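You operate a simulated robot arm through the tools that you are given. There is no shell and no other tool. Be economical: measure what you need, move in short steps, check, and stop when the job is done.

The job below is to be done with a simulated two-armed robot. You get a single attempt, and the scene is never put back.

## Task
Take the white dry pack and put it on top of the green pad. Then put the request card on the shelf under the small table. Then take the black cassette marked "T-215" from the top of the film bench and put it on the top shelf of the blue-banded shelving unit, rack side. The order counts. Set down upright: request card.

The check looks at the end state, three seconds after you hand in, the way a careful person would. Anything else that was tipped, shoved, dropped, spilled or broken makes it a failure.

## Robot
Two 7-joint arms with two-finger parallel grippers on one trunk, on a base that drives. Base frame: it is fixed to the floor where the robot stands at the start and does not move with it; the origin is under the middle of the robot, x ahead of it, y to its left, z up. Lengths are in mm, angles in degrees, forces in N, time in s.
The left shoulder is at the start at [62, 196, 1054], the right one opposite. With the tool pointing down near the work surface each hand reaches from about 280 to 720 mm from the robot's upright axis, wherever it stands, measured 20 degrees to its own side. Places, roughly: green pad [-2000, 1250, 750]; request card [-500, -2500, 750]; shelf under the small table (23x38 cm) [-440, -2440, 300]; top shelf of the blue-banded shelving unit, rack s [600, 4100, 1300]. Payload 1.57 kg a hand.
The TCP of each hand is the grasp point between the finger pads, 30 mm short of the fingertips. In the tool frame z runs along the fingers and y along their closing line. Largest opening 110 mm; finger width 24, thickness 12; the body of the gripper, 48 by 112 mm, starts 78 mm behind the TCP.
Orientation is told as [roll, pitch, yaw] about the base's x, y, z axes, in that order, counted from this pose: with the fingers straight down and closing along the base's y, the tool's x points along the base's -x, its y along +y and its z along -z.

## Interface
- The arms move only by the tool move_arm. It takes "left_series", "right_series" or both (then of equal length, played together; a hand with none holds still); each is a list of rows, each a list of 3 entries, a list of its own where there are three numbers: the gripper command, from -1 (fully open) to 1 (shut), values between in proportion, then the shift along the tool's x, y, z in mm, then the turn, a rotation vector about the tool's x, y, z in degrees. In form: [[fingers, [x, y, z], [ax, ay, az]], ...]. A call has 1 to 10 rows; each row shifts and turns the commanded pose from where the row before left it, along the tool's axes as they then stand. Each row takes 0.2 s and may step no farther than 50 mm and 8.6 degrees from the row before; otherwise, or with a gripper value out of range, the whole call is refused. A pose out of reach is approached as far as the arm can. The call stops where the force on the tool passes 40 N (or 10 N more than at its start, if that is more) or the arm is blocked; 0.2 s more then pass. The fingers move at their own pace (about 72 mm/s each) and stop on an object; they squeeze with about 25 N. The grip force told is the motor's: it shows also when the fingers shut on nothing. Time passes only in rows, and 0.2 s behind the last, so rows that do not move let the fingers close. The reply holds the time, the measured pose of the TCP, the force on the tool along the base axes, the opening and the grip force, in the units named above and with some noise, with the torque about the TCP (base axes, N m) and any sound that the robot's microphone picked up, and new pictures: "show" is both (left out), scene, wrist or none (wrist: the cameras of the hands that moved).
- Cameras (640 x 400 px; columns grow to the right, rows downward): "scene" is now at [86, -45.2, 1625]; the picture's right is [-0.65, -0.76, 0.00], its down [-0.66, 0.57, -0.49] and it looks along [0.38, -0.32, -0.87] (base axes); focal length 256 px, centre (320, 200). "left" rides on the left gripper at [70, -16, -141] in its tool frame; the picture's right is [0.23, 0.97, 0.00], its down [-0.85, 0.20, -0.48] and it looks along [-0.47, 0.11, 0.88] (tool axes); focal length 222 px, centre (320, 200). "right" rides on the right gripper at [70, 16, -141] in its tool frame; the picture's right is [-0.23, 0.97, 0.00], its down [-0.85, -0.20, -0.48] and it looks along [-0.47, -0.11, 0.88] (tool axes); focal length 222 px, centre (320, 200). There is no depth. A picture from a camera that has moved, and an enlarged one, comes with that camera's place and axes in the base frame and with its lens.
- lift_body(by): slides the trunk up (or, below 0, down) by that many mm; the arms and the scene camera ride with it, the base frame stays. It gives what a move gives, with no picture.
- drive_base(legs): drives the robot by 1 to 6 legs, each [ahead, left, turn to the left] in mm, mm and degrees, along the robot's own axes; the way and the turn of a leg run together, so that a leg with both is an arc; at most 1500 mm and 180 degrees a leg. The arms and the cameras ride along, it lands a little off, and it stops where it bumps. It gives what a move gives, and a new picture of the scene camera.
- turn_head(pan, tilt): turns the head with the scene camera to pan (to the left, within 86 degrees either way) and tilt (down, from -29 to 69), counted from straight ahead of the robot. It gives what a move gives, and a new picture of the scene camera.
- close_up(camera, box): a new picture of the part [left, top, right, bottom] of that camera's present view, enlarged. No time passes.
- hand_in(): hands the job in; it is judged then, once.

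Go step by step. Nothing tells you exact positions but the pictures and the camera data: compare them with the known pose of the tool, close in by small moves and look again before you grip or let go. The budget is 165 turns and 260 pictures, counting those below and the enlarged ones. Unless the task says otherwise, let go and move clear before handing in.

The tools are called after "Request:" as a command line: name --argument value ..., lists and objects as JSON in quotes. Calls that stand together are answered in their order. move_arm: Moves the arms, as the interface text tells. Its arguments: {"type":"object","properties":{"left_series":{"type":"array","items":{"type":"array"}},"right_series":{"type":"array","items":{"type":"array"}},"show":{"type":"string","enum":["both","scene","wrist","none"]}},"required":[]} The other tools are called the same way: lift_body (by) slides the trunk up or down; drive_base (legs) drives the base; turn_head (pan, tilt) turns the head that bears the scene camera; close_up (camera, box) takes an enlarged picture of a part of a camera's view; hand_in () hands the job in.

At the start:

```text
t: 0.0
left_eef_pos: [448.9, -39.5, 1118.4]
left_tcp_rot: [0.1, 0.1, 0.0]
left_ft_force: [-0.4, 0.2, -0.3]
left_wrist_torque: [0.0, -0.01, 0.02]
left_opening: 109.9
left_finger_force: 0.1
right_eef_pos: [332.9, -399.0, 1106.9]
right_tcp_rot: [0.2, 0.1, 0.0]
right_ft_force: [0.1, 0.4, 0.5]
right_wrist_torque: [-0.01, 0.03, -0.03]
right_opening: 109.9
right_finger_force: 0.1
trunk travel left (down, up): [-650.0, 340.0]
robot x, y, heading: [-0.2, -1.9, -0.0]
head pan, tilt: [-40.5, 60.3]
```

scene: 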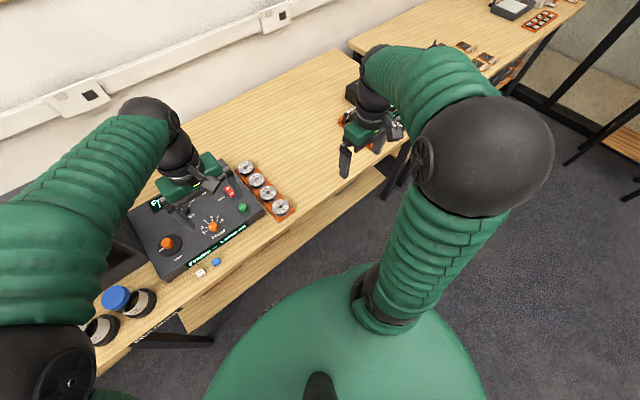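
right: 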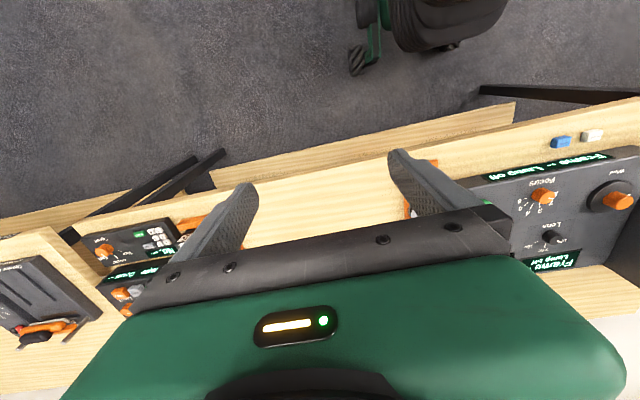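
left: 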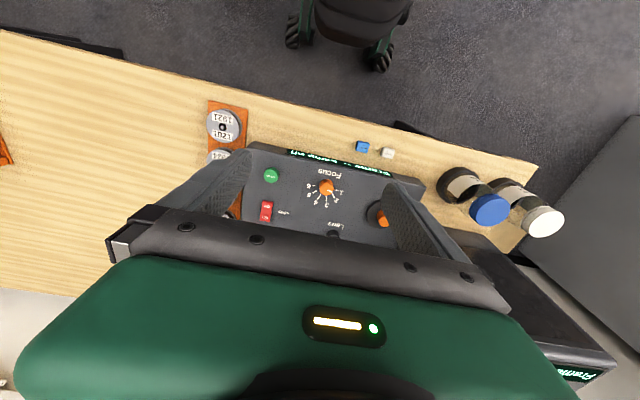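

I see a bench with a scanner ahead of me. I need to find the dry pack, the card and the cassette, so I look around first.

Request:
turn_head --pan 0 --tilt 25

Request:
turn_head --pan 80 --tilt 20

Request:
turn_head --pan -80 --tilt 20

```text
t: 1.1
left_eef_pos: [448.7, -39.2, 1119.5]
left_tcp_rot: [-0.1, 0.0, 0.0]
left_ft_force: [-0.7, 0.5, 0.4]
left_wrist_torque: [0.01, -0.01, 0.0]
left_opening: 110.1
left_finger_force: 0.0
right_eef_pos: [331.9, -399.7, 1108.7]
right_tcp_rot: [0.0, 0.0, 0.0]
right_ft_force: [-0.6, -0.3, -0.7]
right_wrist_torque: [-0.02, 0.03, -0.02]
right_opening: 109.9
right_finger_force: 0.1
trunk travel left (down, up): [-650.0, 340.0]
robot x, y, heading: [1.6, 0.7, 0.1]
head pan, tilt: [0.0, 25.0]
camera scene: at [127.8, -2.2, 1675.4], right [0.0, -1.0, 0.0], down [-0.42, 0.0, -0.91], along [0.91, 0.0, -0.42], focal length 256 px, centre (320, 200)
```

scene: 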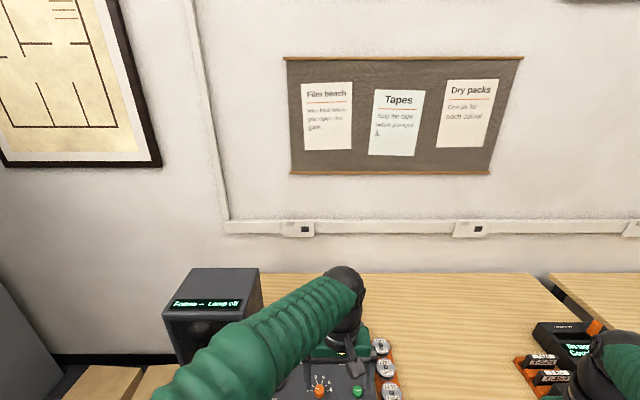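

```text
t: 2.6
left_eef_pos: [448.6, -39.3, 1119.3]
left_tcp_rot: [0.0, 0.0, 0.0]
left_ft_force: [-0.2, -0.3, 0.3]
left_wrist_torque: [-0.03, -0.01, 0.0]
left_opening: 109.9
left_finger_force: 0.0
right_eef_pos: [331.9, -399.8, 1108.0]
right_tcp_rot: [0.0, 0.0, 0.0]
right_ft_force: [0.4, -0.6, -0.1]
right_wrist_torque: [-0.01, -0.02, -0.03]
right_opening: 110.3
right_finger_force: 0.0
trunk travel left (down, up): [-650.0, 340.0]
robot x, y, heading: [-0.2, 0.2, 0.1]
head pan, tilt: [80.0, 20.0]
camera scene: at [51.9, 89.6, 1683.8], right [0.98, -0.17, 0.0], down [-0.06, -0.34, -0.94], along [0.16, 0.93, -0.34], focal length 256 px, centre (320, 200)
```

scene: 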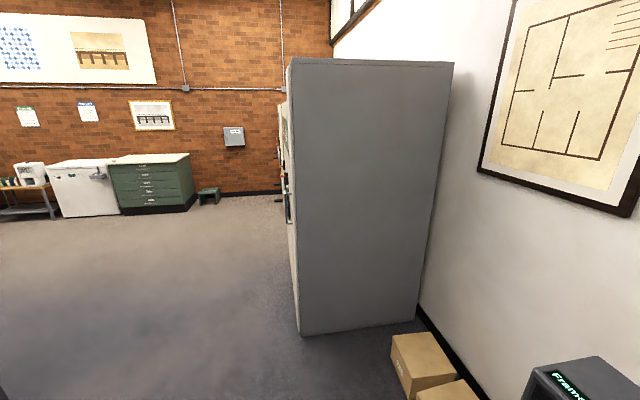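

```text
t: 5.1
left_eef_pos: [448.3, -38.9, 1120.3]
left_tcp_rot: [0.0, 0.0, 0.0]
left_ft_force: [-0.3, -0.9, -0.1]
left_wrist_torque: [0.03, 0.0, 0.0]
left_opening: 110.0
left_finger_force: 0.1
right_eef_pos: [332.1, -399.3, 1108.0]
right_tcp_rot: [0.0, -0.1, 0.0]
right_ft_force: [-0.4, 0.9, -0.7]
right_wrist_torque: [0.05, 0.01, 0.0]
right_opening: 110.1
right_finger_force: 0.1
trunk travel left (down, up): [-650.0, 340.0]
robot x, y, heading: [-2.0, -1.2, 0.1]
head pan, tilt: [-80.0, 20.0]
camera scene: at [51.8, -93.9, 1683.5], right [-0.98, -0.17, 0.0], down [-0.06, 0.34, -0.94], along [0.16, -0.92, -0.34], focal length 256 px, centre (320, 200)
```

scene: 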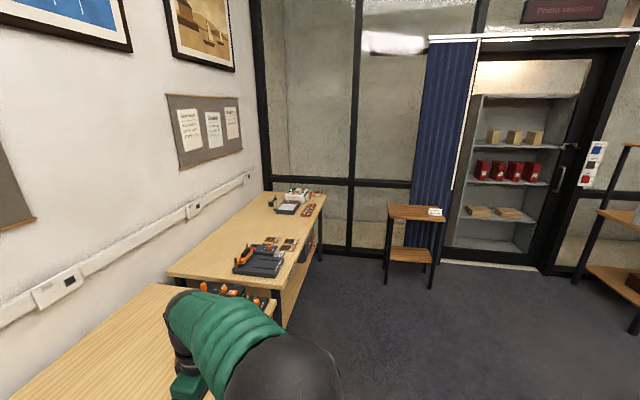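

The small table with the card stands to my right. There are notices on the board that may hold rules, so I read them next.

Request:
turn_head --pan 0 --tilt 20

Request:
close_up --camera "scene" --box '[270, 60, 530, 200]'

Request:
turn_head --pan 10 --tilt 60

Request:
turn_head --pan -60 --tilt 30

Request:
close_up --camera "scene" --box '[100, 0, 300, 125]'

```text
t: 6.6
left_eef_pos: [447.9, -39.1, 1119.1]
left_tcp_rot: [0.0, 0.0, 0.0]
left_ft_force: [0.2, -0.1, 0.1]
left_wrist_torque: [-0.01, 0.01, -0.02]
left_opening: 110.1
left_finger_force: 0.1
right_eef_pos: [332.3, -400.3, 1108.8]
right_tcp_rot: [0.0, 0.0, 0.0]
right_ft_force: [0.3, 0.6, 0.4]
right_wrist_torque: [-0.04, 0.02, 0.0]
right_opening: 110.0
right_finger_force: 0.1
trunk travel left (down, up): [-650.0, 340.0]
robot x, y, heading: [-3.6, -2.1, 0.0]
head pan, tilt: [0.0, 20.0]
camera scene: at [128.8, -2.2, 1683.5], right [0.0, -1.0, 0.0], down [-0.34, 0.0, -0.94], along [0.94, 0.0, -0.34], focal length 256 px, centre (320, 200)
```

scene: 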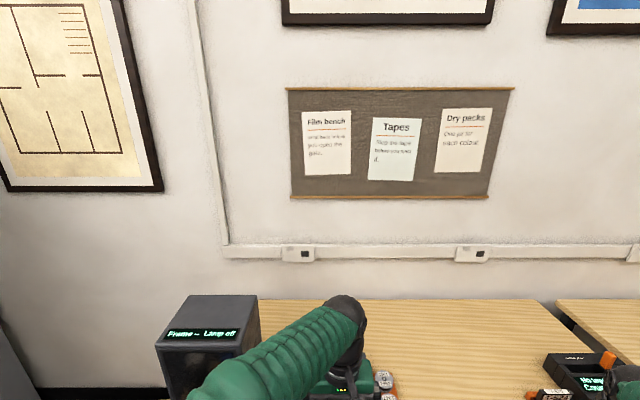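

```text
2.46 times, centred on (400, 130) of scene
camera zoom: at [128.8, -2.2, 1683.5], right [0.0, -1.0, 0.0], down [-0.34, 0.0, -0.94], along [0.94, 0.0, -0.34], focal length 631 px, centre (123, 372)
```

zoom: 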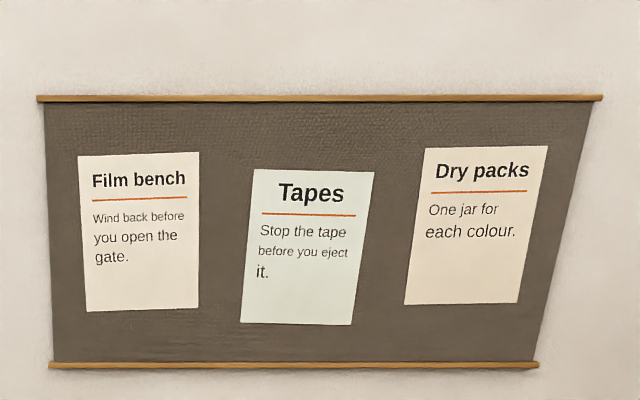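

```text
t: 7.7
left_eef_pos: [447.6, -39.3, 1119.1]
left_tcp_rot: [-0.1, 0.0, 0.0]
left_ft_force: [-0.1, 0.8, -0.6]
left_wrist_torque: [0.02, -0.01, -0.02]
left_opening: 109.9
left_finger_force: 0.1
right_eef_pos: [331.9, -399.7, 1108.3]
right_tcp_rot: [0.0, 0.0, 0.0]
right_ft_force: [-0.3, -0.1, 0.1]
right_wrist_torque: [0.01, 0.01, 0.0]
right_opening: 110.0
right_finger_force: 0.1
trunk travel left (down, up): [-650.0, 340.0]
robot x, y, heading: [-1.9, -1.8, -0.2]
head pan, tilt: [10.0, 60.0]
camera scene: at [101.3, 9.5, 1625.5], right [0.17, -0.98, 0.0], down [-0.85, -0.15, -0.5], along [0.49, 0.09, -0.87], focal length 256 px, centre (320, 200)
```

scene: 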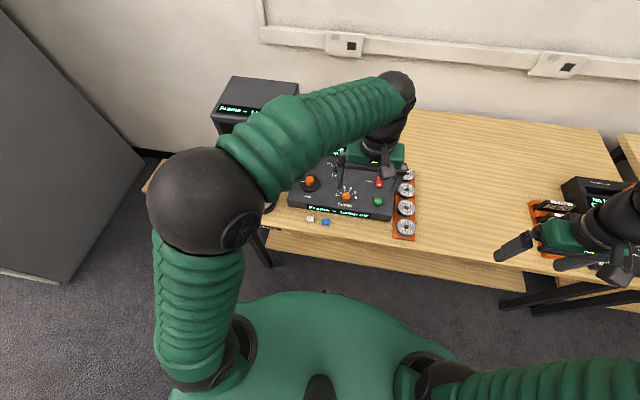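

```text
t: 9.1
left_eef_pos: [448.7, -38.5, 1118.6]
left_tcp_rot: [-0.1, -0.1, -0.1]
left_ft_force: [-0.4, -0.5, 0.6]
left_wrist_torque: [0.03, -0.05, 0.02]
left_opening: 110.0
left_finger_force: 0.0
right_eef_pos: [331.7, -398.9, 1108.5]
right_tcp_rot: [0.0, -0.1, 0.0]
right_ft_force: [-0.7, -0.8, -0.4]
right_wrist_torque: [-0.03, 0.01, 0.0]
right_opening: 110.1
right_finger_force: 0.1
trunk travel left (down, up): [-650.0, 340.0]
robot x, y, heading: [0.5, -3.0, -0.1]
head pan, tilt: [-60.0, 30.0]
camera scene: at [80.9, -80.5, 1667.4], right [-0.87, -0.5, 0.0], down [-0.25, 0.43, -0.86], along [0.43, -0.75, -0.5], focal length 256 px, centre (320, 200)
```

scene: 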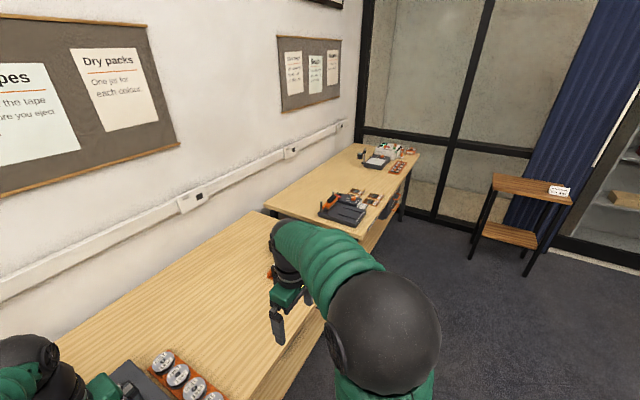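

```text
3.20 times, centred on (200, 62) of scene
camera zoom: at [80.9, -80.5, 1667.4], right [-0.87, -0.5, 0.0], down [-0.25, 0.43, -0.86], along [0.43, -0.75, -0.5], focal length 820 px, centre (704, 640)
```

zoom: 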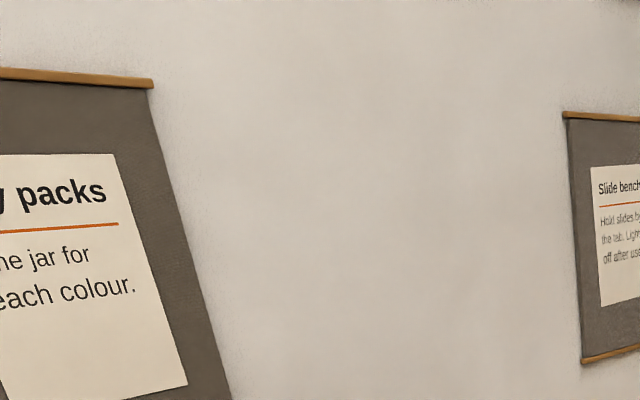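

A white and a blue small block lie on the bench edge, around [495,125,760], near the two jars; the white one could be the dry pack. I take closer pictures, and look at the far pad region too.

Request:
close_up --camera "left" --box '[340, 120, 580, 270]'

Request:
close_up --camera "scene" --box '[460, 130, 640, 243]'

Request:
close_up --camera "scene" --box '[250, 130, 430, 243]'

```text
2.67 times, centred on (460, 195) of left
camera zoom: at [378.4, -55.0, 1261.1], right [-0.23, 0.97, 0.0], down [0.86, 0.2, 0.48], along [0.47, 0.11, -0.88], focal length 592 px, centre (-53, 213)
```

zoom: 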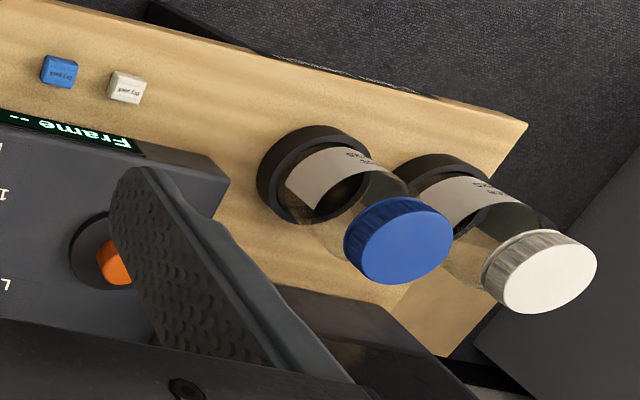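

```text
3.54 times, centred on (550, 186) of scene
camera zoom: at [80.9, -80.5, 1667.4], right [-0.87, -0.5, 0.0], down [-0.25, 0.43, -0.86], along [0.43, -0.75, -0.5], focal length 907 px, centre (-494, 248)
```

zoom: 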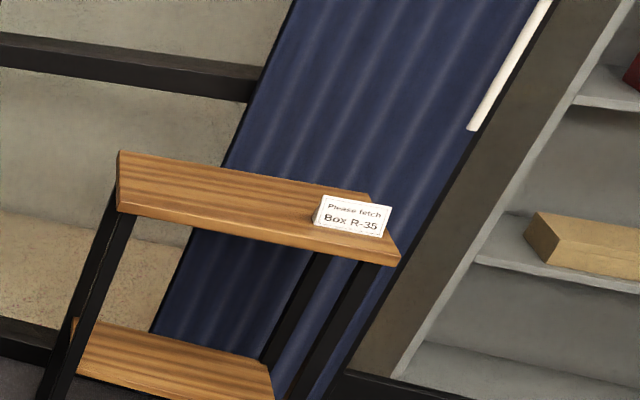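

```text
3.54 times, centred on (340, 186) of scene
camera zoom: at [80.9, -80.5, 1667.4], right [-0.87, -0.5, 0.0], down [-0.25, 0.43, -0.86], along [0.43, -0.75, -0.5], focal length 907 px, centre (249, 248)
```

zoom: 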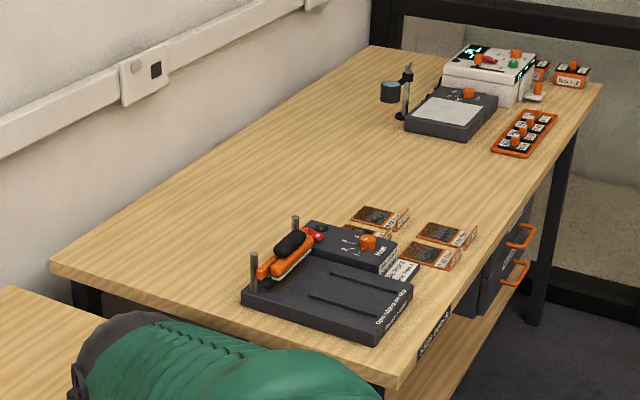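

The white block reads "Dry pack" at about [492,123,770], with the blue one about 55 mm to its right side. I move the left hand above it, higher first.

Request:
move_arm --left_series '[[-1, [-10, 41, 0], [0, 0, 0]], [-1, [-11, 41, 0], [0, 0, 0]], [-1, [-11, 41, 20], [0, 0, 0]], [-1, [-10, 41, 40], [0, 0, 0]], [-1, [0, 0, 45], [0, 0, 0]], [-1, [0, 0, 45], [0, 0, 0]], [-1, [0, 0, 45], [0, 0, 0]]]' --show "wrist"

Request:
close_up --camera "left" --box '[240, 40, 480, 190]'

```text
refused: row 4 steps farther than a row can; nothing moved
```

```text
2.67 times, centred on (360, 115) of left
camera zoom: at [378.4, -55.0, 1261.1], right [-0.23, 0.97, 0.0], down [0.86, 0.2, 0.48], along [0.47, 0.11, -0.88], focal length 592 px, centre (213, 427)
```

zoom: 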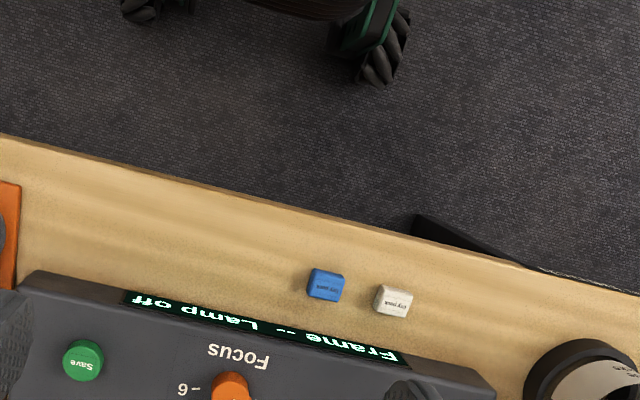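

A row was too long, so I split it and move again.

Request:
move_arm --left_series '[[-1, [-10, 41, 0], [0, 0, 0]], [-1, [-11, 41, 0], [0, 0, 0]], [-1, [-11, 41, 10], [0, 0, 0]], [-1, [-10, 41, 10], [0, 0, 0]], [-1, [0, 0, 45], [0, 0, 0]], [-1, [0, 0, 45], [0, 0, 0]], [-1, [0, 0, 45], [0, 0, 0]], [-1, [0, 0, 45], [0, 0, 0]]]' --show "wrist"

```text
t: 10.9
left_eef_pos: [492.4, 125.9, 918.1]
left_tcp_rot: [0.0, 0.1, 0.0]
left_ft_force: [0.6, -0.4, 0.1]
left_wrist_torque: [-0.01, -0.01, 0.0]
left_opening: 109.8
left_finger_force: 0.0
right_eef_pos: [333.0, -398.7, 1109.0]
right_tcp_rot: [0.1, 0.1, 0.0]
right_ft_force: [-0.1, 0.0, 0.0]
right_wrist_torque: [-0.03, 0.01, 0.01]
right_opening: 109.7
right_finger_force: 0.0
trunk travel left (down, up): [-650.0, 340.0]
robot x, y, heading: [0.2, -4.3, -0.0]
head pan, tilt: [-60.0, 30.0]
camera left: at [422.5, 110.6, 1060.4], right [-0.23, 0.97, 0.0], down [0.86, 0.2, 0.48], along [0.47, 0.11, -0.88], focal length 222 px, centre (320, 200)
```

left: 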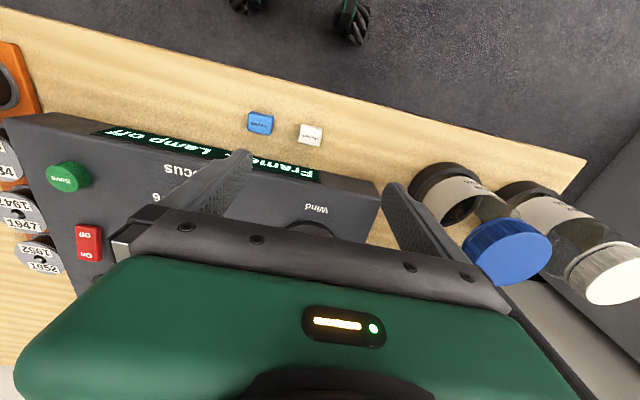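

Triangulating gives the pack top centre near [479,114,803]. I centre over it with narrower fingers, shifted a bit away from the blue pack, and go lower.

Request:
move_arm --left_series '[[-0.1, [13, -9, 0], [0, 0, 0]], [-0.1, [0, 0, 30], [0, 0, 0]], [-0.1, [0, 0, 30], [0, 0, 0]]]' --show "wrist"

Request:
close_up --camera "left" --box '[200, 90, 440, 240]'

```text
t: 11.7
left_eef_pos: [479.8, 116.4, 859.0]
left_tcp_rot: [0.1, 0.0, 0.1]
left_ft_force: [-0.4, 0.5, -0.8]
left_wrist_torque: [0.02, 0.02, -0.01]
left_opening: 60.5
left_finger_force: 0.1
right_eef_pos: [332.8, -399.1, 1108.3]
right_tcp_rot: [0.0, 0.1, 0.0]
right_ft_force: [0.4, -0.5, 0.5]
right_wrist_torque: [0.01, -0.03, -0.02]
right_opening: 110.2
right_finger_force: 0.0
trunk travel left (down, up): [-650.0, 340.0]
robot x, y, heading: [-0.5, -4.9, -0.0]
head pan, tilt: [-60.0, 30.0]
camera left: at [409.6, 100.0, 1000.9], right [-0.23, 0.97, 0.0], down [0.86, 0.2, 0.48], along [0.47, 0.11, -0.88], focal length 222 px, centre (320, 200)
```

left: 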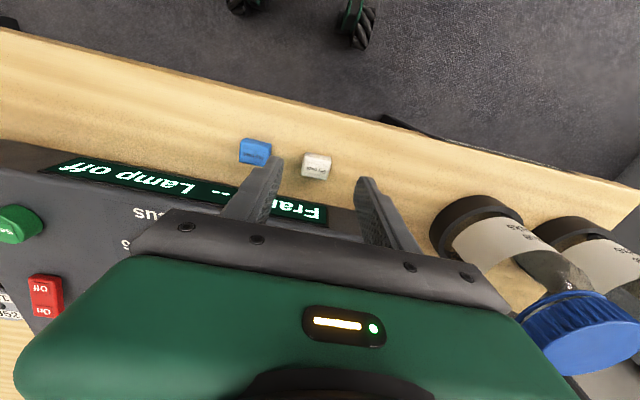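

```text
2.67 times, centred on (320, 165) of left
camera zoom: at [409.6, 100.0, 1000.9], right [-0.23, 0.97, 0.0], down [0.86, 0.2, 0.48], along [0.47, 0.11, -0.88], focal length 592 px, centre (320, 293)
```

zoom: 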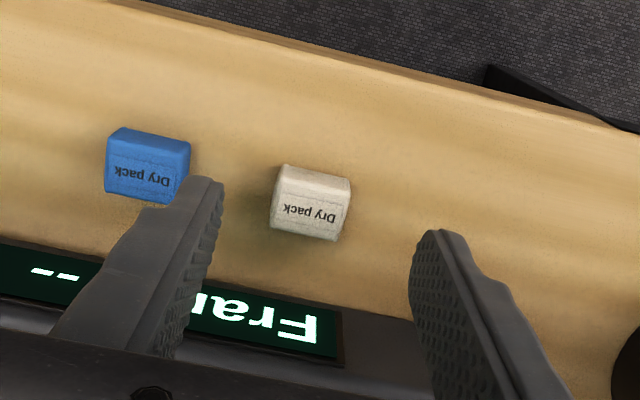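

The pack is aligned with the hand axes and lies between the fingers at about [478,113,806]. I lower in small steps.

Request:
move_arm --left_series '[[-0.1, [1, -2, 15], [0, 0, 0]], [-0.1, [0, 0, 13], [0, 0, 0]]]' --show "none"

Request:
close_up --camera "left" --box '[200, 90, 440, 240]'

```text
t: 12.3
left_eef_pos: [475.7, 114.4, 831.9]
left_tcp_rot: [-0.1, 0.1, 0.1]
left_ft_force: [-0.1, -0.7, -0.3]
left_wrist_torque: [0.01, 0.0, -0.02]
left_opening: 60.3
left_finger_force: 0.0
right_eef_pos: [333.3, -398.3, 1108.2]
right_tcp_rot: [0.0, 0.0, 0.0]
right_ft_force: [-0.1, 0.7, 0.3]
right_wrist_torque: [-0.02, -0.01, 0.02]
right_opening: 109.8
right_finger_force: 0.1
trunk travel left (down, up): [-650.0, 340.0]
robot x, y, heading: [4.4, 1.1, 0.0]
head pan, tilt: [-60.0, 30.0]
```

```text
2.67 times, centred on (320, 165) of left
camera zoom: at [406.3, 98.2, 973.1], right [-0.23, 0.97, 0.0], down [0.86, 0.2, 0.48], along [0.47, 0.11, -0.88], focal length 592 px, centre (320, 293)
```

zoom: 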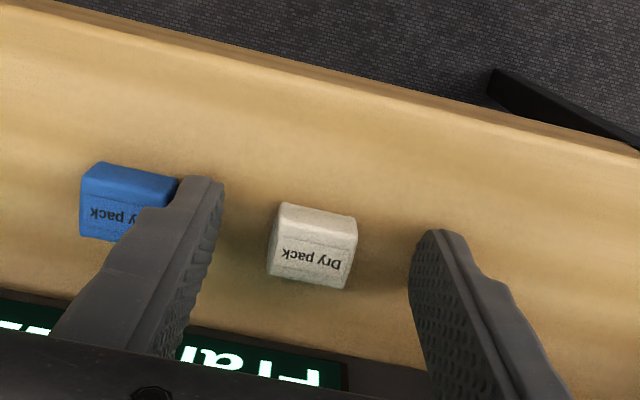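

The pack seems about 7 mm farther ahead, at x≈483, its top near z 800. I correct that and go down a little more.

Request:
move_arm --left_series '[[-0.1, [-7, 0, 0], [0, 0, 0]], [-0.1, [0, 0, 10], [0, 0, 0]]]' --show "none"

Request:
close_up --camera "left" --box '[200, 90, 440, 240]'

```text
t: 12.8
left_eef_pos: [481.3, 112.6, 828.7]
left_tcp_rot: [0.0, -0.1, 0.0]
left_ft_force: [-11.4, -0.1, 20.0]
left_wrist_torque: [-0.65, 0.13, -0.18]
left_opening: 60.3
left_finger_force: 0.1
right_eef_pos: [330.0, -398.5, 1109.0]
right_tcp_rot: [0.0, -0.1, -0.1]
right_ft_force: [0.1, 0.6, -0.9]
right_wrist_torque: [0.01, 0.07, -0.02]
right_opening: 110.1
right_finger_force: 0.1
trunk travel left (down, up): [-650.0, 340.0]
robot x, y, heading: [4.1, -2.1, -0.2]
head pan, tilt: [-60.0, 30.0]
stopped in row 2 (left hand): the force on the tool passed its limit at 47 N (the readings are from after the stop); the commanded pose is now the measured one
```

```text
2.67 times, centred on (320, 165) of left
camera zoom: at [411.3, 97.3, 971.9], right [-0.23, 0.97, 0.0], down [0.86, 0.2, 0.48], along [0.47, 0.11, -0.88], focal length 592 px, centre (320, 293)
```

zoom: 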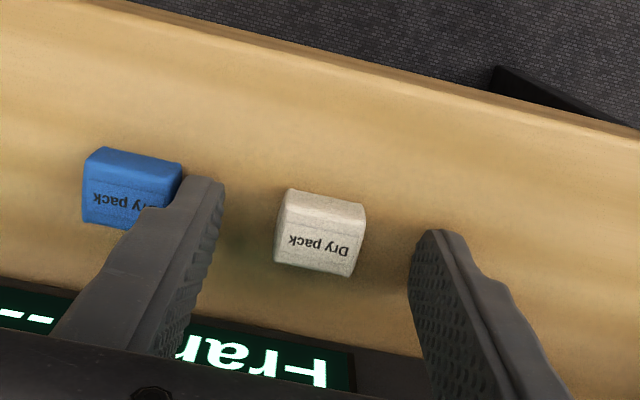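

The force and torque say the right finger touched the edge of the blue pack. I rise, shift away from it and narrow the fingers.

Request:
move_arm --left_series '[[-0.1, [0, 0, -12], [0, 0, 0]], [0.05, [-2, 6, 0], [0, 0, 0]], [0.05, [0, 0, 0], [0, 0, 0]]]' --show "wrist"

Request:
close_up --camera "left" --box '[200, 90, 440, 240]'

```text
t: 13.6
left_eef_pos: [485.9, 120.7, 840.3]
left_tcp_rot: [0.0, 0.0, -0.1]
left_ft_force: [0.1, 0.3, 0.0]
left_wrist_torque: [0.0, 0.02, 0.01]
left_opening: 52.2
left_finger_force: 0.0
right_eef_pos: [332.2, -399.2, 1107.6]
right_tcp_rot: [0.0, 0.0, 0.0]
right_ft_force: [-0.5, 0.0, -0.7]
right_wrist_torque: [0.02, -0.04, 0.02]
right_opening: 110.2
right_finger_force: 0.0
trunk travel left (down, up): [-650.0, 340.0]
robot x, y, heading: [2.1, 0.8, -0.1]
head pan, tilt: [-60.0, 30.0]
camera left: at [415.6, 104.7, 982.0], right [-0.23, 0.97, 0.0], down [0.85, 0.2, 0.48], along [0.47, 0.11, -0.88], focal length 222 px, centre (320, 200)
```

left: 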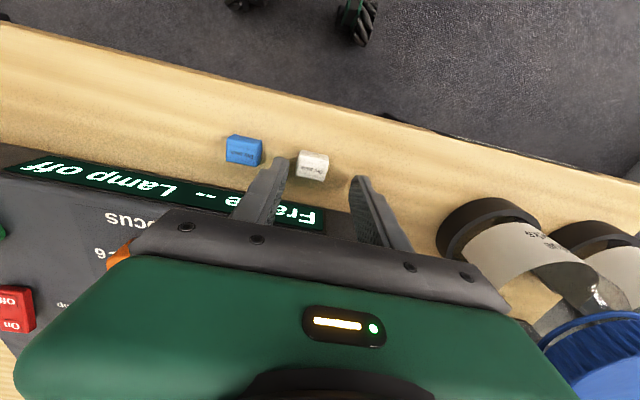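

```text
2.67 times, centred on (320, 165) of left
camera zoom: at [415.6, 104.7, 982.0], right [-0.23, 0.97, 0.0], down [0.85, 0.2, 0.48], along [0.47, 0.11, -0.88], focal length 592 px, centre (320, 293)
```

zoom: 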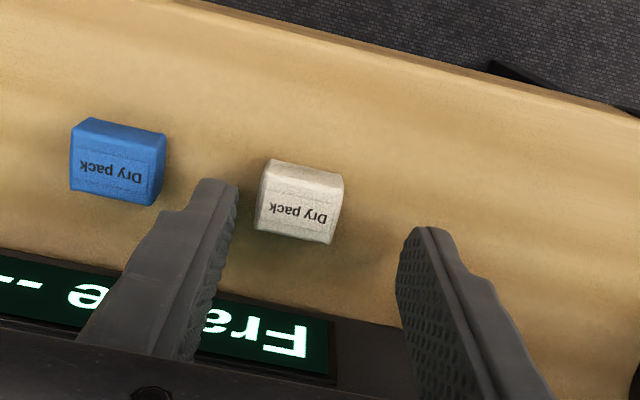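

Clear gaps on both sides now. I lower to grip.

Request:
move_arm --left_series '[[0.05, [2, -1, 12], [0, 0, 0]], [0.05, [0, 0, 6], [0, 0, 0]], [0.05, [0, 0, 5], [0, 0, 0]]]' --show "none"

Request:
close_up --camera "left" --box '[200, 90, 440, 240]'

```text
t: 14.2
left_eef_pos: [481.4, 118.9, 830.0]
left_tcp_rot: [0.0, -0.6, -0.1]
left_ft_force: [-14.4, 3.9, 37.4]
left_wrist_torque: [-0.63, 0.83, -0.17]
left_opening: 51.8
left_finger_force: 0.1
right_eef_pos: [327.9, -399.0, 1110.1]
right_tcp_rot: [0.0, -0.3, -0.1]
right_ft_force: [-0.2, 0.5, -1.0]
right_wrist_torque: [0.02, -0.02, -0.02]
right_opening: 110.1
right_finger_force: 0.1
trunk travel left (down, up): [-650.0, 340.0]
robot x, y, heading: [-0.6, 3.5, -0.1]
head pan, tilt: [-60.0, 30.0]
stopped in row 3 (left hand): the force on the tool passed its limit at 46 N (the readings are from after the stop); the commanded pose is now the measured one
```

```text
2.67 times, centred on (320, 165) of left
camera zoom: at [411.0, 102.9, 971.2], right [-0.23, 0.97, 0.0], down [0.85, 0.2, 0.49], along [0.47, 0.11, -0.87], focal length 592 px, centre (320, 293)
```

zoom: 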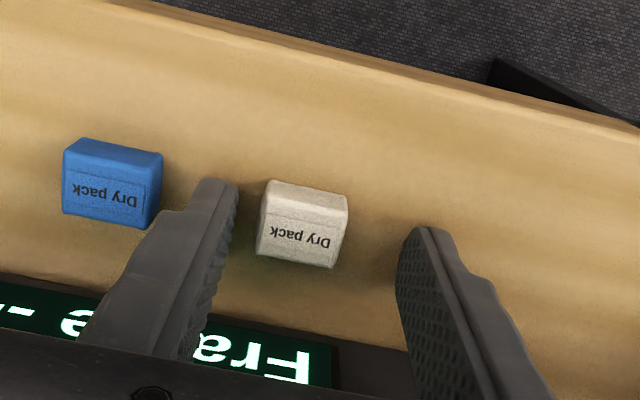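

The fingers touched the bench both times (tips at z≈799), so the pack stands on z≈799 between the fingertips. I rise 4 mm, centre on the pack and close.

Request:
move_arm --left_series '[[0.05, [0, 0, -4], [0, 0, 0]], [0.05, [3, -5, 0], [0, 0, 0]], [0.4, [0, 0, 0], [0, 0, 0]], [1, [0, 0, 0], [0, 0, 0]], [1, [0, 0, 0], [0, 0, 0]], [1, [0, 0, 0], [0, 0, 0]]]' --show "none"

Request:
close_up --camera "left" --box '[200, 90, 440, 240]'

```text
t: 15.6
left_eef_pos: [483.5, 114.3, 830.8]
left_tcp_rot: [0.0, -0.6, 0.0]
left_ft_force: [1.1, 0.2, 1.0]
left_wrist_torque: [-0.01, 0.07, 0.0]
left_opening: 24.3
left_finger_force: 25.1
right_eef_pos: [331.2, -397.9, 1108.6]
right_tcp_rot: [-0.1, 0.0, 0.0]
right_ft_force: [0.4, 0.9, -0.6]
right_wrist_torque: [-0.01, 0.01, 0.03]
right_opening: 109.8
right_finger_force: 0.0
trunk travel left (down, up): [-650.0, 340.0]
robot x, y, heading: [-0.3, -2.6, -0.3]
head pan, tilt: [-60.0, 30.0]
```

```text
2.67 times, centred on (320, 165) of left
camera zoom: at [411.9, 98.0, 971.3], right [-0.23, 0.97, 0.0], down [0.85, 0.2, 0.49], along [0.47, 0.11, -0.87], focal length 592 px, centre (320, 293)
```

zoom: 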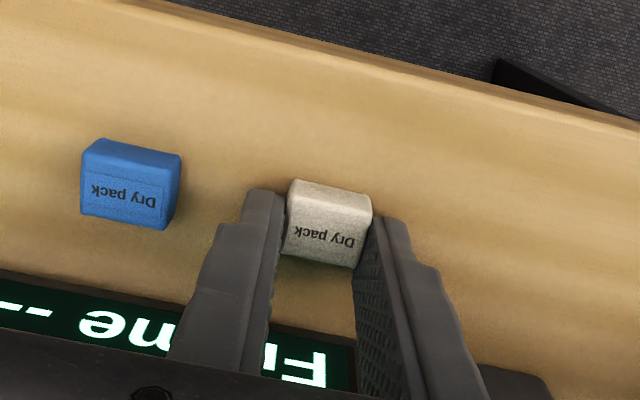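

The pack is held at 24 mm. I lift it and look around behind me for the green pad.

Request:
move_arm --left_series '[[1, [0, 0, -25], [0, 0, 0]], [1, [0, 0, -45], [0, 0, 0]], [1, [0, 0, -45], [0, 0, 0]], [1, [0, 0, -45], [0, 0, 0]], [1, [0, 0, -45], [0, 0, 0]], [1, [30, 0, -30], [0, 0, 0]], [1, [45, 0, 0], [0, 0, 0]], [1, [45, 0, 0], [0, 0, 0]]]' --show "wrist"

Request:
turn_head --pan -62 --tilt 50

Request:
drive_base --legs '[[-250, 0, 0], [0, 0, 150]]'

```text
t: 17.4
left_eef_pos: [356.1, 112.8, 1063.9]
left_tcp_rot: [0.0, -0.6, -0.1]
left_ft_force: [-0.5, 0.2, -0.7]
left_wrist_torque: [0.03, -0.04, -0.03]
left_opening: 24.3
left_finger_force: 25.0
right_eef_pos: [330.1, -397.9, 1108.0]
right_tcp_rot: [0.0, -0.2, 0.0]
right_ft_force: [-0.4, -0.7, 0.1]
right_wrist_torque: [0.02, -0.05, 0.01]
right_opening: 109.9
right_finger_force: 0.2
trunk travel left (down, up): [-650.0, 340.0]
robot x, y, heading: [0.1, -2.3, -0.2]
head pan, tilt: [-60.0, 30.0]
camera left: at [286.1, 97.8, 1204.9], right [-0.23, 0.97, 0.0], down [0.85, 0.2, 0.49], along [0.48, 0.11, -0.87], focal length 222 px, centre (320, 200)
```

left: 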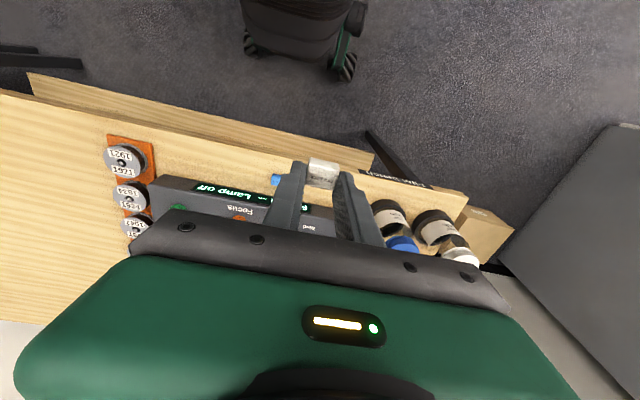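

```text
t: 18.3
left_eef_pos: [359.6, 112.1, 1062.9]
left_tcp_rot: [0.0, -0.4, 0.0]
left_ft_force: [-0.5, -0.3, -0.4]
left_wrist_torque: [0.04, 0.03, 0.01]
left_opening: 24.4
left_finger_force: 24.4
right_eef_pos: [332.3, -398.6, 1108.0]
right_tcp_rot: [0.1, -0.1, 0.0]
right_ft_force: [-0.5, -0.1, -0.9]
right_wrist_torque: [-0.03, 0.01, 0.0]
right_opening: 109.9
right_finger_force: 0.0
trunk travel left (down, up): [-650.0, 340.0]
robot x, y, heading: [0.4, -2.9, 0.1]
head pan, tilt: [-62.0, 50.0]
camera scene: at [72.5, -69.1, 1638.0], right [-0.88, -0.47, 0.0], down [-0.36, 0.68, -0.64], along [0.3, -0.57, -0.77], focal length 256 px, centre (320, 200)
```

scene: 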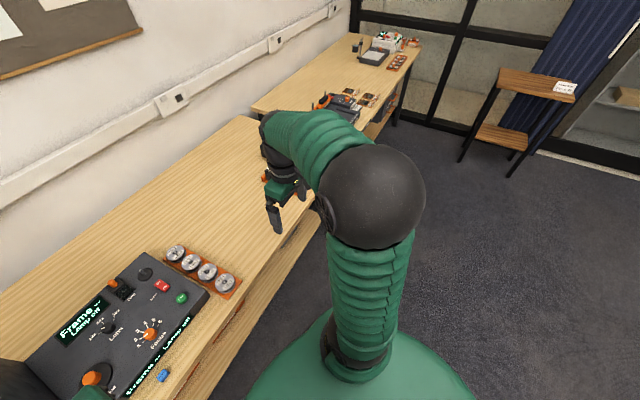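

```text
t: 26.3
left_eef_pos: [-619.1, 67.3, 1064.1]
left_tcp_rot: [0.0, -0.5, 152.3]
left_ft_force: [0.2, 0.0, -0.5]
left_wrist_torque: [-0.02, 0.01, 0.0]
left_opening: 24.4
left_finger_force: 25.0
right_eef_pos: [-358.4, 505.9, 1109.4]
right_tcp_rot: [0.1, -0.1, 152.3]
right_ft_force: [-0.1, 0.6, 0.3]
right_wrist_torque: [-0.01, -0.01, 0.0]
right_opening: 110.0
right_finger_force: 0.1
trunk travel left (down, up): [-650.0, 340.0]
robot x, y, heading: [-252.7, 1.5, 152.6]
head pan, tilt: [-62.0, 50.0]
camera scene: at [-274.3, 92.9, 1638.0], right [1.0, 0.01, 0.0], down [0.01, -0.77, -0.64], along [0.0, 0.64, -0.77], focal length 256 px, centre (320, 200)
```

scene: 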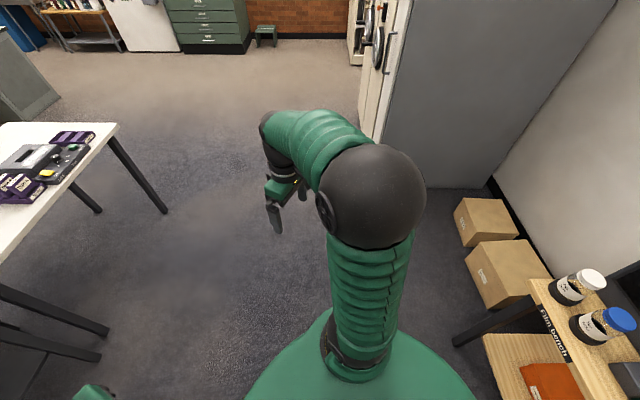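

The first bench is labelled "Film bench". A white table stands ahead-left. I look straight ahead for the green pad.

Request:
turn_head --pan 0 --tilt 30

Request:
turn_head --pan 60 --tilt 25

```text
t: 27.7
left_eef_pos: [-619.3, 66.1, 1061.8]
left_tcp_rot: [-0.1, -0.5, 152.3]
left_ft_force: [0.6, 0.3, 0.0]
left_wrist_torque: [-0.01, -0.01, 0.0]
left_opening: 24.5
left_finger_force: 25.6
right_eef_pos: [-356.4, 505.5, 1108.4]
right_tcp_rot: [-0.1, -0.2, 152.3]
right_ft_force: [0.4, 0.3, 0.3]
right_wrist_torque: [0.01, 0.01, -0.02]
right_opening: 110.0
right_finger_force: 0.1
trunk travel left (down, up): [-650.0, 340.0]
robot x, y, heading: [-247.8, 4.0, 152.5]
head pan, tilt: [0.0, 30.0]
camera scene: at [-354.1, 57.8, 1667.5], right [0.46, 0.89, 0.0], down [0.44, -0.23, -0.87], along [-0.77, 0.4, -0.5], focal length 256 px, centre (320, 200)
```

scene: 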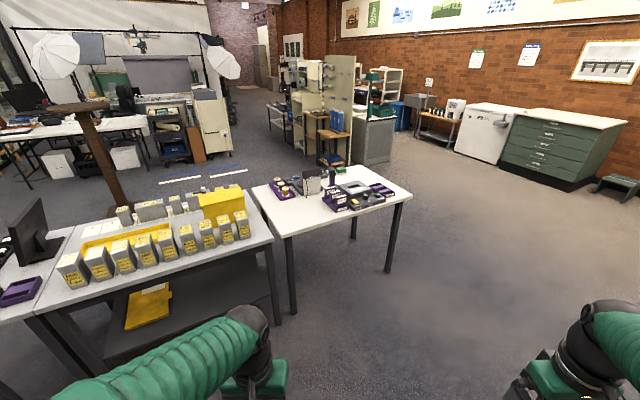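

```text
t: 29.0
left_eef_pos: [-618.6, 66.1, 1063.6]
left_tcp_rot: [0.0, -0.7, 152.3]
left_ft_force: [-0.6, 0.7, 1.0]
left_wrist_torque: [0.0, 0.01, 0.03]
left_opening: 24.4
left_finger_force: 25.4
right_eef_pos: [-357.3, 506.2, 1106.7]
right_tcp_rot: [0.0, 0.0, 152.4]
right_ft_force: [0.9, 0.1, 0.4]
right_wrist_torque: [0.02, 0.02, -0.03]
right_opening: 109.9
right_finger_force: 0.0
trunk travel left (down, up): [-650.0, 340.0]
robot x, y, heading: [-249.6, 1.5, 152.5]
head pan, tilt: [60.0, 25.0]
camera scene: at [-351.9, -33.5, 1675.6], right [-0.53, 0.85, 0.0], down [0.36, 0.22, -0.91], along [-0.77, -0.48, -0.42], focal length 256 px, centre (320, 200)
```

scene: 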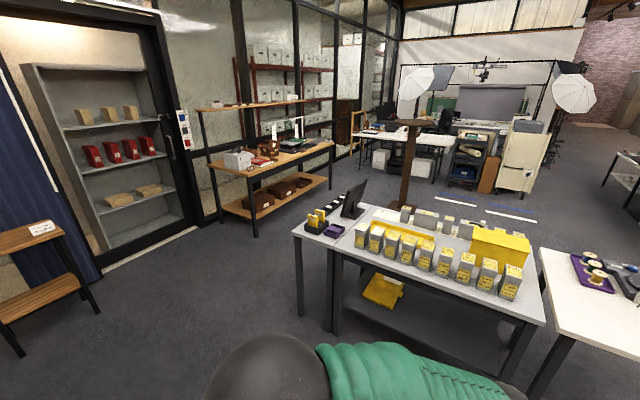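

The white table ahead should hold the pad at [-2000,1250]. I zoom in there.

Request:
turn_head --pan -8 --tilt 30

Request:
close_up --camera "scene" --box '[190, 140, 370, 252]'

```text
t: 30.4
left_eef_pos: [-619.5, 65.5, 1062.5]
left_tcp_rot: [0.0, -0.6, 152.3]
left_ft_force: [0.7, -0.3, -0.5]
left_wrist_torque: [0.01, 0.0, -0.02]
left_opening: 24.3
left_finger_force: 24.8
right_eef_pos: [-356.5, 505.8, 1108.6]
right_tcp_rot: [-0.1, -0.1, 152.3]
right_ft_force: [-0.8, -0.2, -0.8]
right_wrist_torque: [-0.01, -0.03, 0.0]
right_opening: 110.3
right_finger_force: 0.1
trunk travel left (down, up): [-650.0, 340.0]
robot x, y, heading: [-248.2, 3.3, 152.2]
head pan, tilt: [-8.0, 30.0]
camera scene: at [-347.6, 68.5, 1667.5], right [0.58, 0.81, 0.0], down [0.41, -0.29, -0.87], along [-0.7, 0.5, -0.5], focal length 256 px, centre (320, 200)
```

scene: 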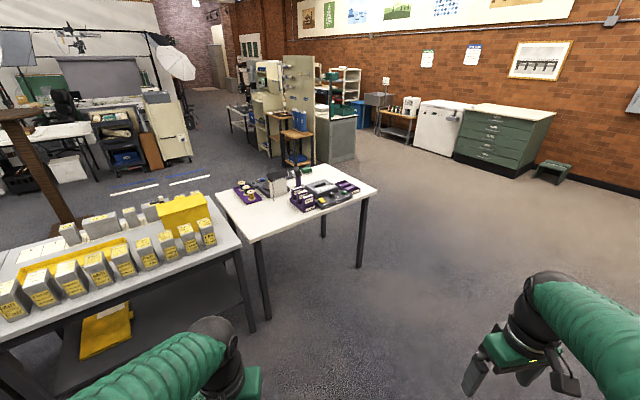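

```text
3.56 times, centred on (280, 196) of scene
camera zoom: at [-347.6, 68.5, 1667.5], right [0.58, 0.81, 0.0], down [0.41, -0.29, -0.87], along [-0.7, 0.5, -0.5], focal length 911 px, centre (462, 214)
```

zoom: 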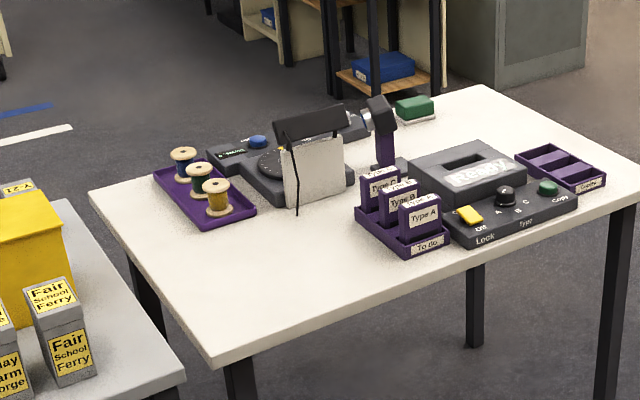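

The green pad sits at the back corner of the white table, about [-2100,1180]. I drive round the north side of the table and face it from there.

Request:
drive_base --legs '[[0, 0, -40.9], [1020, 0, 0], [1020, 0, 0], [0, 0, 68.4], [1270, 0, 0], [0, 0, 90]]'

Request:
turn_head --pan 10 --tilt 45

```text
t: 55.4
left_eef_pos: [-2112.6, 1670.1, 1062.9]
left_tcp_rot: [0.0, -0.6, -93.7]
left_ft_force: [0.1, -0.3, 0.6]
left_wrist_torque: [0.0, 0.0, -0.03]
left_opening: 24.2
left_finger_force: 25.1
right_eef_pos: [-2622.8, 1730.5, 1109.5]
right_tcp_rot: [0.0, 0.0, -93.7]
right_ft_force: [0.1, 0.7, -0.5]
right_wrist_torque: [-0.01, -0.01, 0.02]
right_opening: 109.7
right_finger_force: 0.1
trunk travel left (down, up): [-650.0, 340.0]
robot x, y, heading: [-2201.2, 2034.7, -93.7]
head pan, tilt: [-8.0, 30.0]
camera scene: at [-2221.3, 1915.0, 1667.5], right [-0.98, 0.2, 0.0], down [0.1, 0.49, -0.87], along [-0.17, -0.85, -0.5], focal length 256 px, centre (320, 200)
```

scene: 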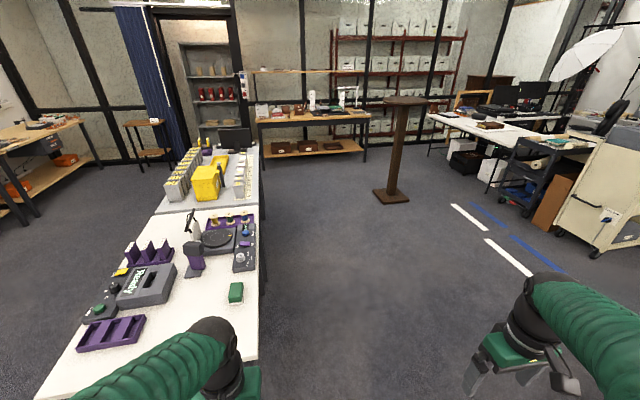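

```text
t: 56.2
left_eef_pos: [-2113.4, 1669.8, 1062.8]
left_tcp_rot: [0.0, -0.6, -93.6]
left_ft_force: [-0.3, 0.0, -0.4]
left_wrist_torque: [-0.04, 0.03, -0.01]
left_opening: 24.5
left_finger_force: 25.3
right_eef_pos: [-2621.1, 1731.2, 1108.8]
right_tcp_rot: [0.0, -0.1, -93.7]
right_ft_force: [-0.8, 0.0, 0.3]
right_wrist_torque: [0.0, 0.01, -0.02]
right_opening: 109.9
right_finger_force: 0.0
trunk travel left (down, up): [-650.0, 340.0]
robot x, y, heading: [-2202.2, 2033.5, -93.9]
head pan, tilt: [10.0, 45.0]
camera scene: at [-2194.0, 1922.7, 1645.0], right [-0.99, -0.11, 0.0], down [-0.08, 0.7, -0.71], along [0.08, -0.7, -0.71], focal length 256 px, centre (320, 200)
```

scene: 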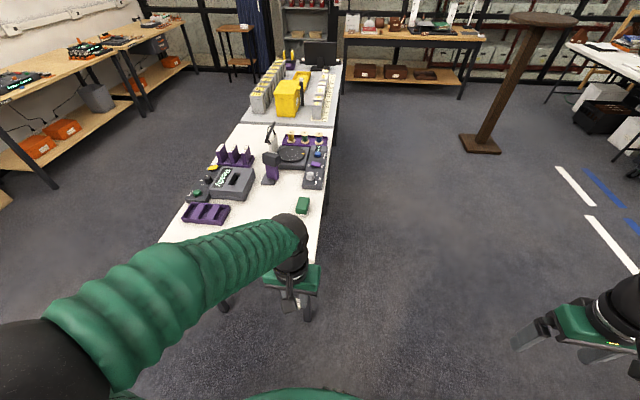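

The pad is at about [-2025,1120], with free table around it. I straighten up and roll 340 mm closer.

Request:
drive_base --legs '[[0, 0, 3.8], [340, 0, 0]]'

Request:
turn_head --pan 15 --tilt 55

```text
t: 58.9
left_eef_pos: [-2088.6, 1332.1, 1063.7]
left_tcp_rot: [0.0, -0.6, -90.0]
left_ft_force: [-0.3, -0.3, -0.8]
left_wrist_torque: [-0.02, -0.05, 0.02]
left_opening: 24.2
left_finger_force: 25.1
right_eef_pos: [-2600.9, 1360.7, 1109.3]
right_tcp_rot: [0.0, -0.2, -90.0]
right_ft_force: [0.3, 1.0, -1.3]
right_wrist_torque: [0.0, 0.01, -0.02]
right_opening: 109.9
right_finger_force: 0.0
trunk travel left (down, up): [-650.0, 340.0]
robot x, y, heading: [-2203.3, 1687.3, -89.9]
head pan, tilt: [10.0, 45.0]
camera scene: at [-2186.9, 1579.6, 1645.1], right [-0.98, -0.17, 0.0], down [-0.12, 0.7, -0.71], along [0.12, -0.7, -0.71], focal length 256 px, centre (320, 200)
```

scene: 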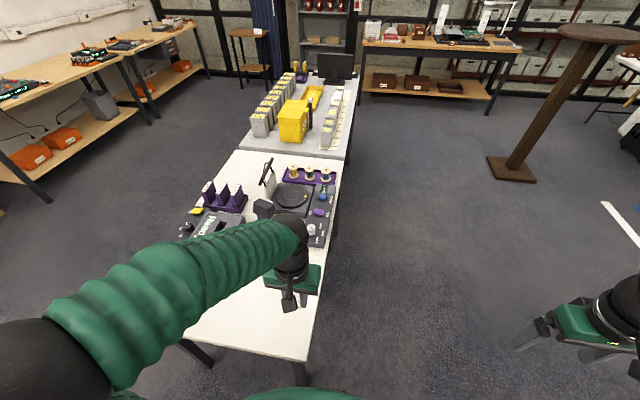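

```text
t: 59.6
left_eef_pos: [-2088.7, 1330.7, 1063.7]
left_tcp_rot: [-0.1, -0.5, -90.1]
left_ft_force: [0.0, -0.3, -0.4]
left_wrist_torque: [0.02, 0.01, -0.02]
left_opening: 24.2
left_finger_force: 24.8
right_eef_pos: [-2600.8, 1358.6, 1108.6]
right_tcp_rot: [0.0, 0.0, -89.9]
right_ft_force: [-0.2, -0.3, 0.1]
right_wrist_torque: [0.01, -0.04, 0.0]
right_opening: 110.0
right_finger_force: 0.0
trunk travel left (down, up): [-650.0, 340.0]
robot x, y, heading: [-2205.3, 1689.3, -89.9]
head pan, tilt: [15.0, 55.0]
camera scene: at [-2182.0, 1587.0, 1631.5], right [-0.97, -0.26, 0.0], down [-0.21, 0.79, -0.57], along [0.15, -0.55, -0.82], focal length 256 px, centre (320, 200)
```

scene: 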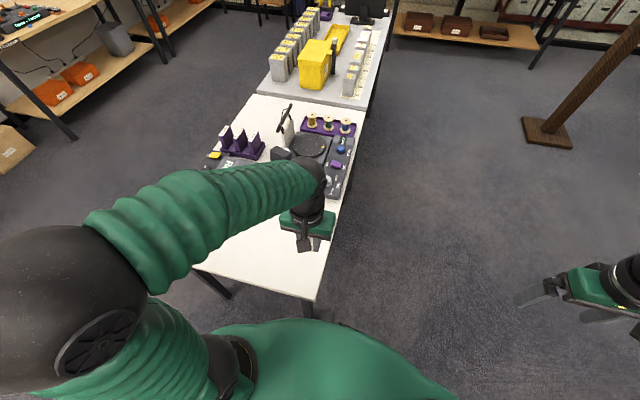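

The hand hides the pad, so I move the left hand toward it, still high, and use the wrist camera.

Request:
move_arm --left_series '[[1, [-45, 15, 0], [0, 0, 0]], [1, [-45, 15, 0], [0, 0, 0]], [1, [-30, 15, 25], [0, 0, 0]], [1, [0, 15, 40], [0, 0, 0]]]' --show "wrist"

```text
t: 60.6
left_eef_pos: [-2027.4, 1206.9, 1000.0]
left_tcp_rot: [-0.1, -0.5, -90.1]
left_ft_force: [-0.1, 0.5, -0.2]
left_wrist_torque: [0.03, 0.01, -0.01]
left_opening: 24.1
left_finger_force: 24.6
right_eef_pos: [-2599.8, 1357.5, 1108.4]
right_tcp_rot: [0.0, 0.0, -89.9]
right_ft_force: [-0.2, 0.2, 1.1]
right_wrist_torque: [-0.01, 0.01, -0.03]
right_opening: 110.1
right_finger_force: 0.1
trunk travel left (down, up): [-650.0, 340.0]
robot x, y, heading: [-2201.8, 1690.9, -89.6]
head pan, tilt: [15.0, 55.0]
camera left: at [-2044.4, 1279.1, 1140.8], right [0.97, 0.23, 0.0], down [0.2, -0.85, 0.49], along [0.11, -0.47, -0.87], focal length 222 px, centre (320, 200)
```

left: 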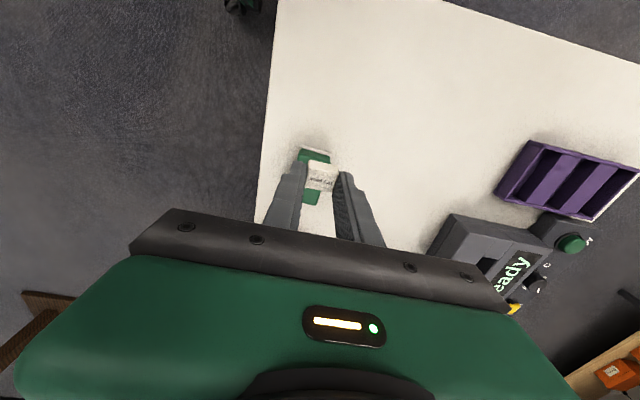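

Request:
close_up --camera "left" --box '[240, 120, 400, 220]'

```text
4.00 times, centred on (320, 170) of left
camera zoom: at [-2044.4, 1279.1, 1140.8], right [0.97, 0.23, 0.0], down [0.2, -0.85, 0.49], along [0.11, -0.47, -0.87], focal length 888 px, centre (320, 320)
```

zoom: 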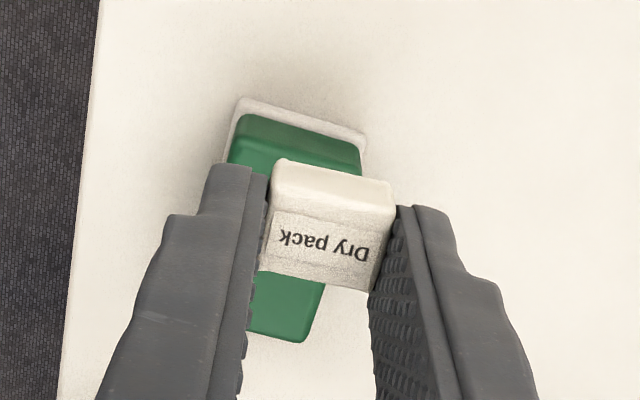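

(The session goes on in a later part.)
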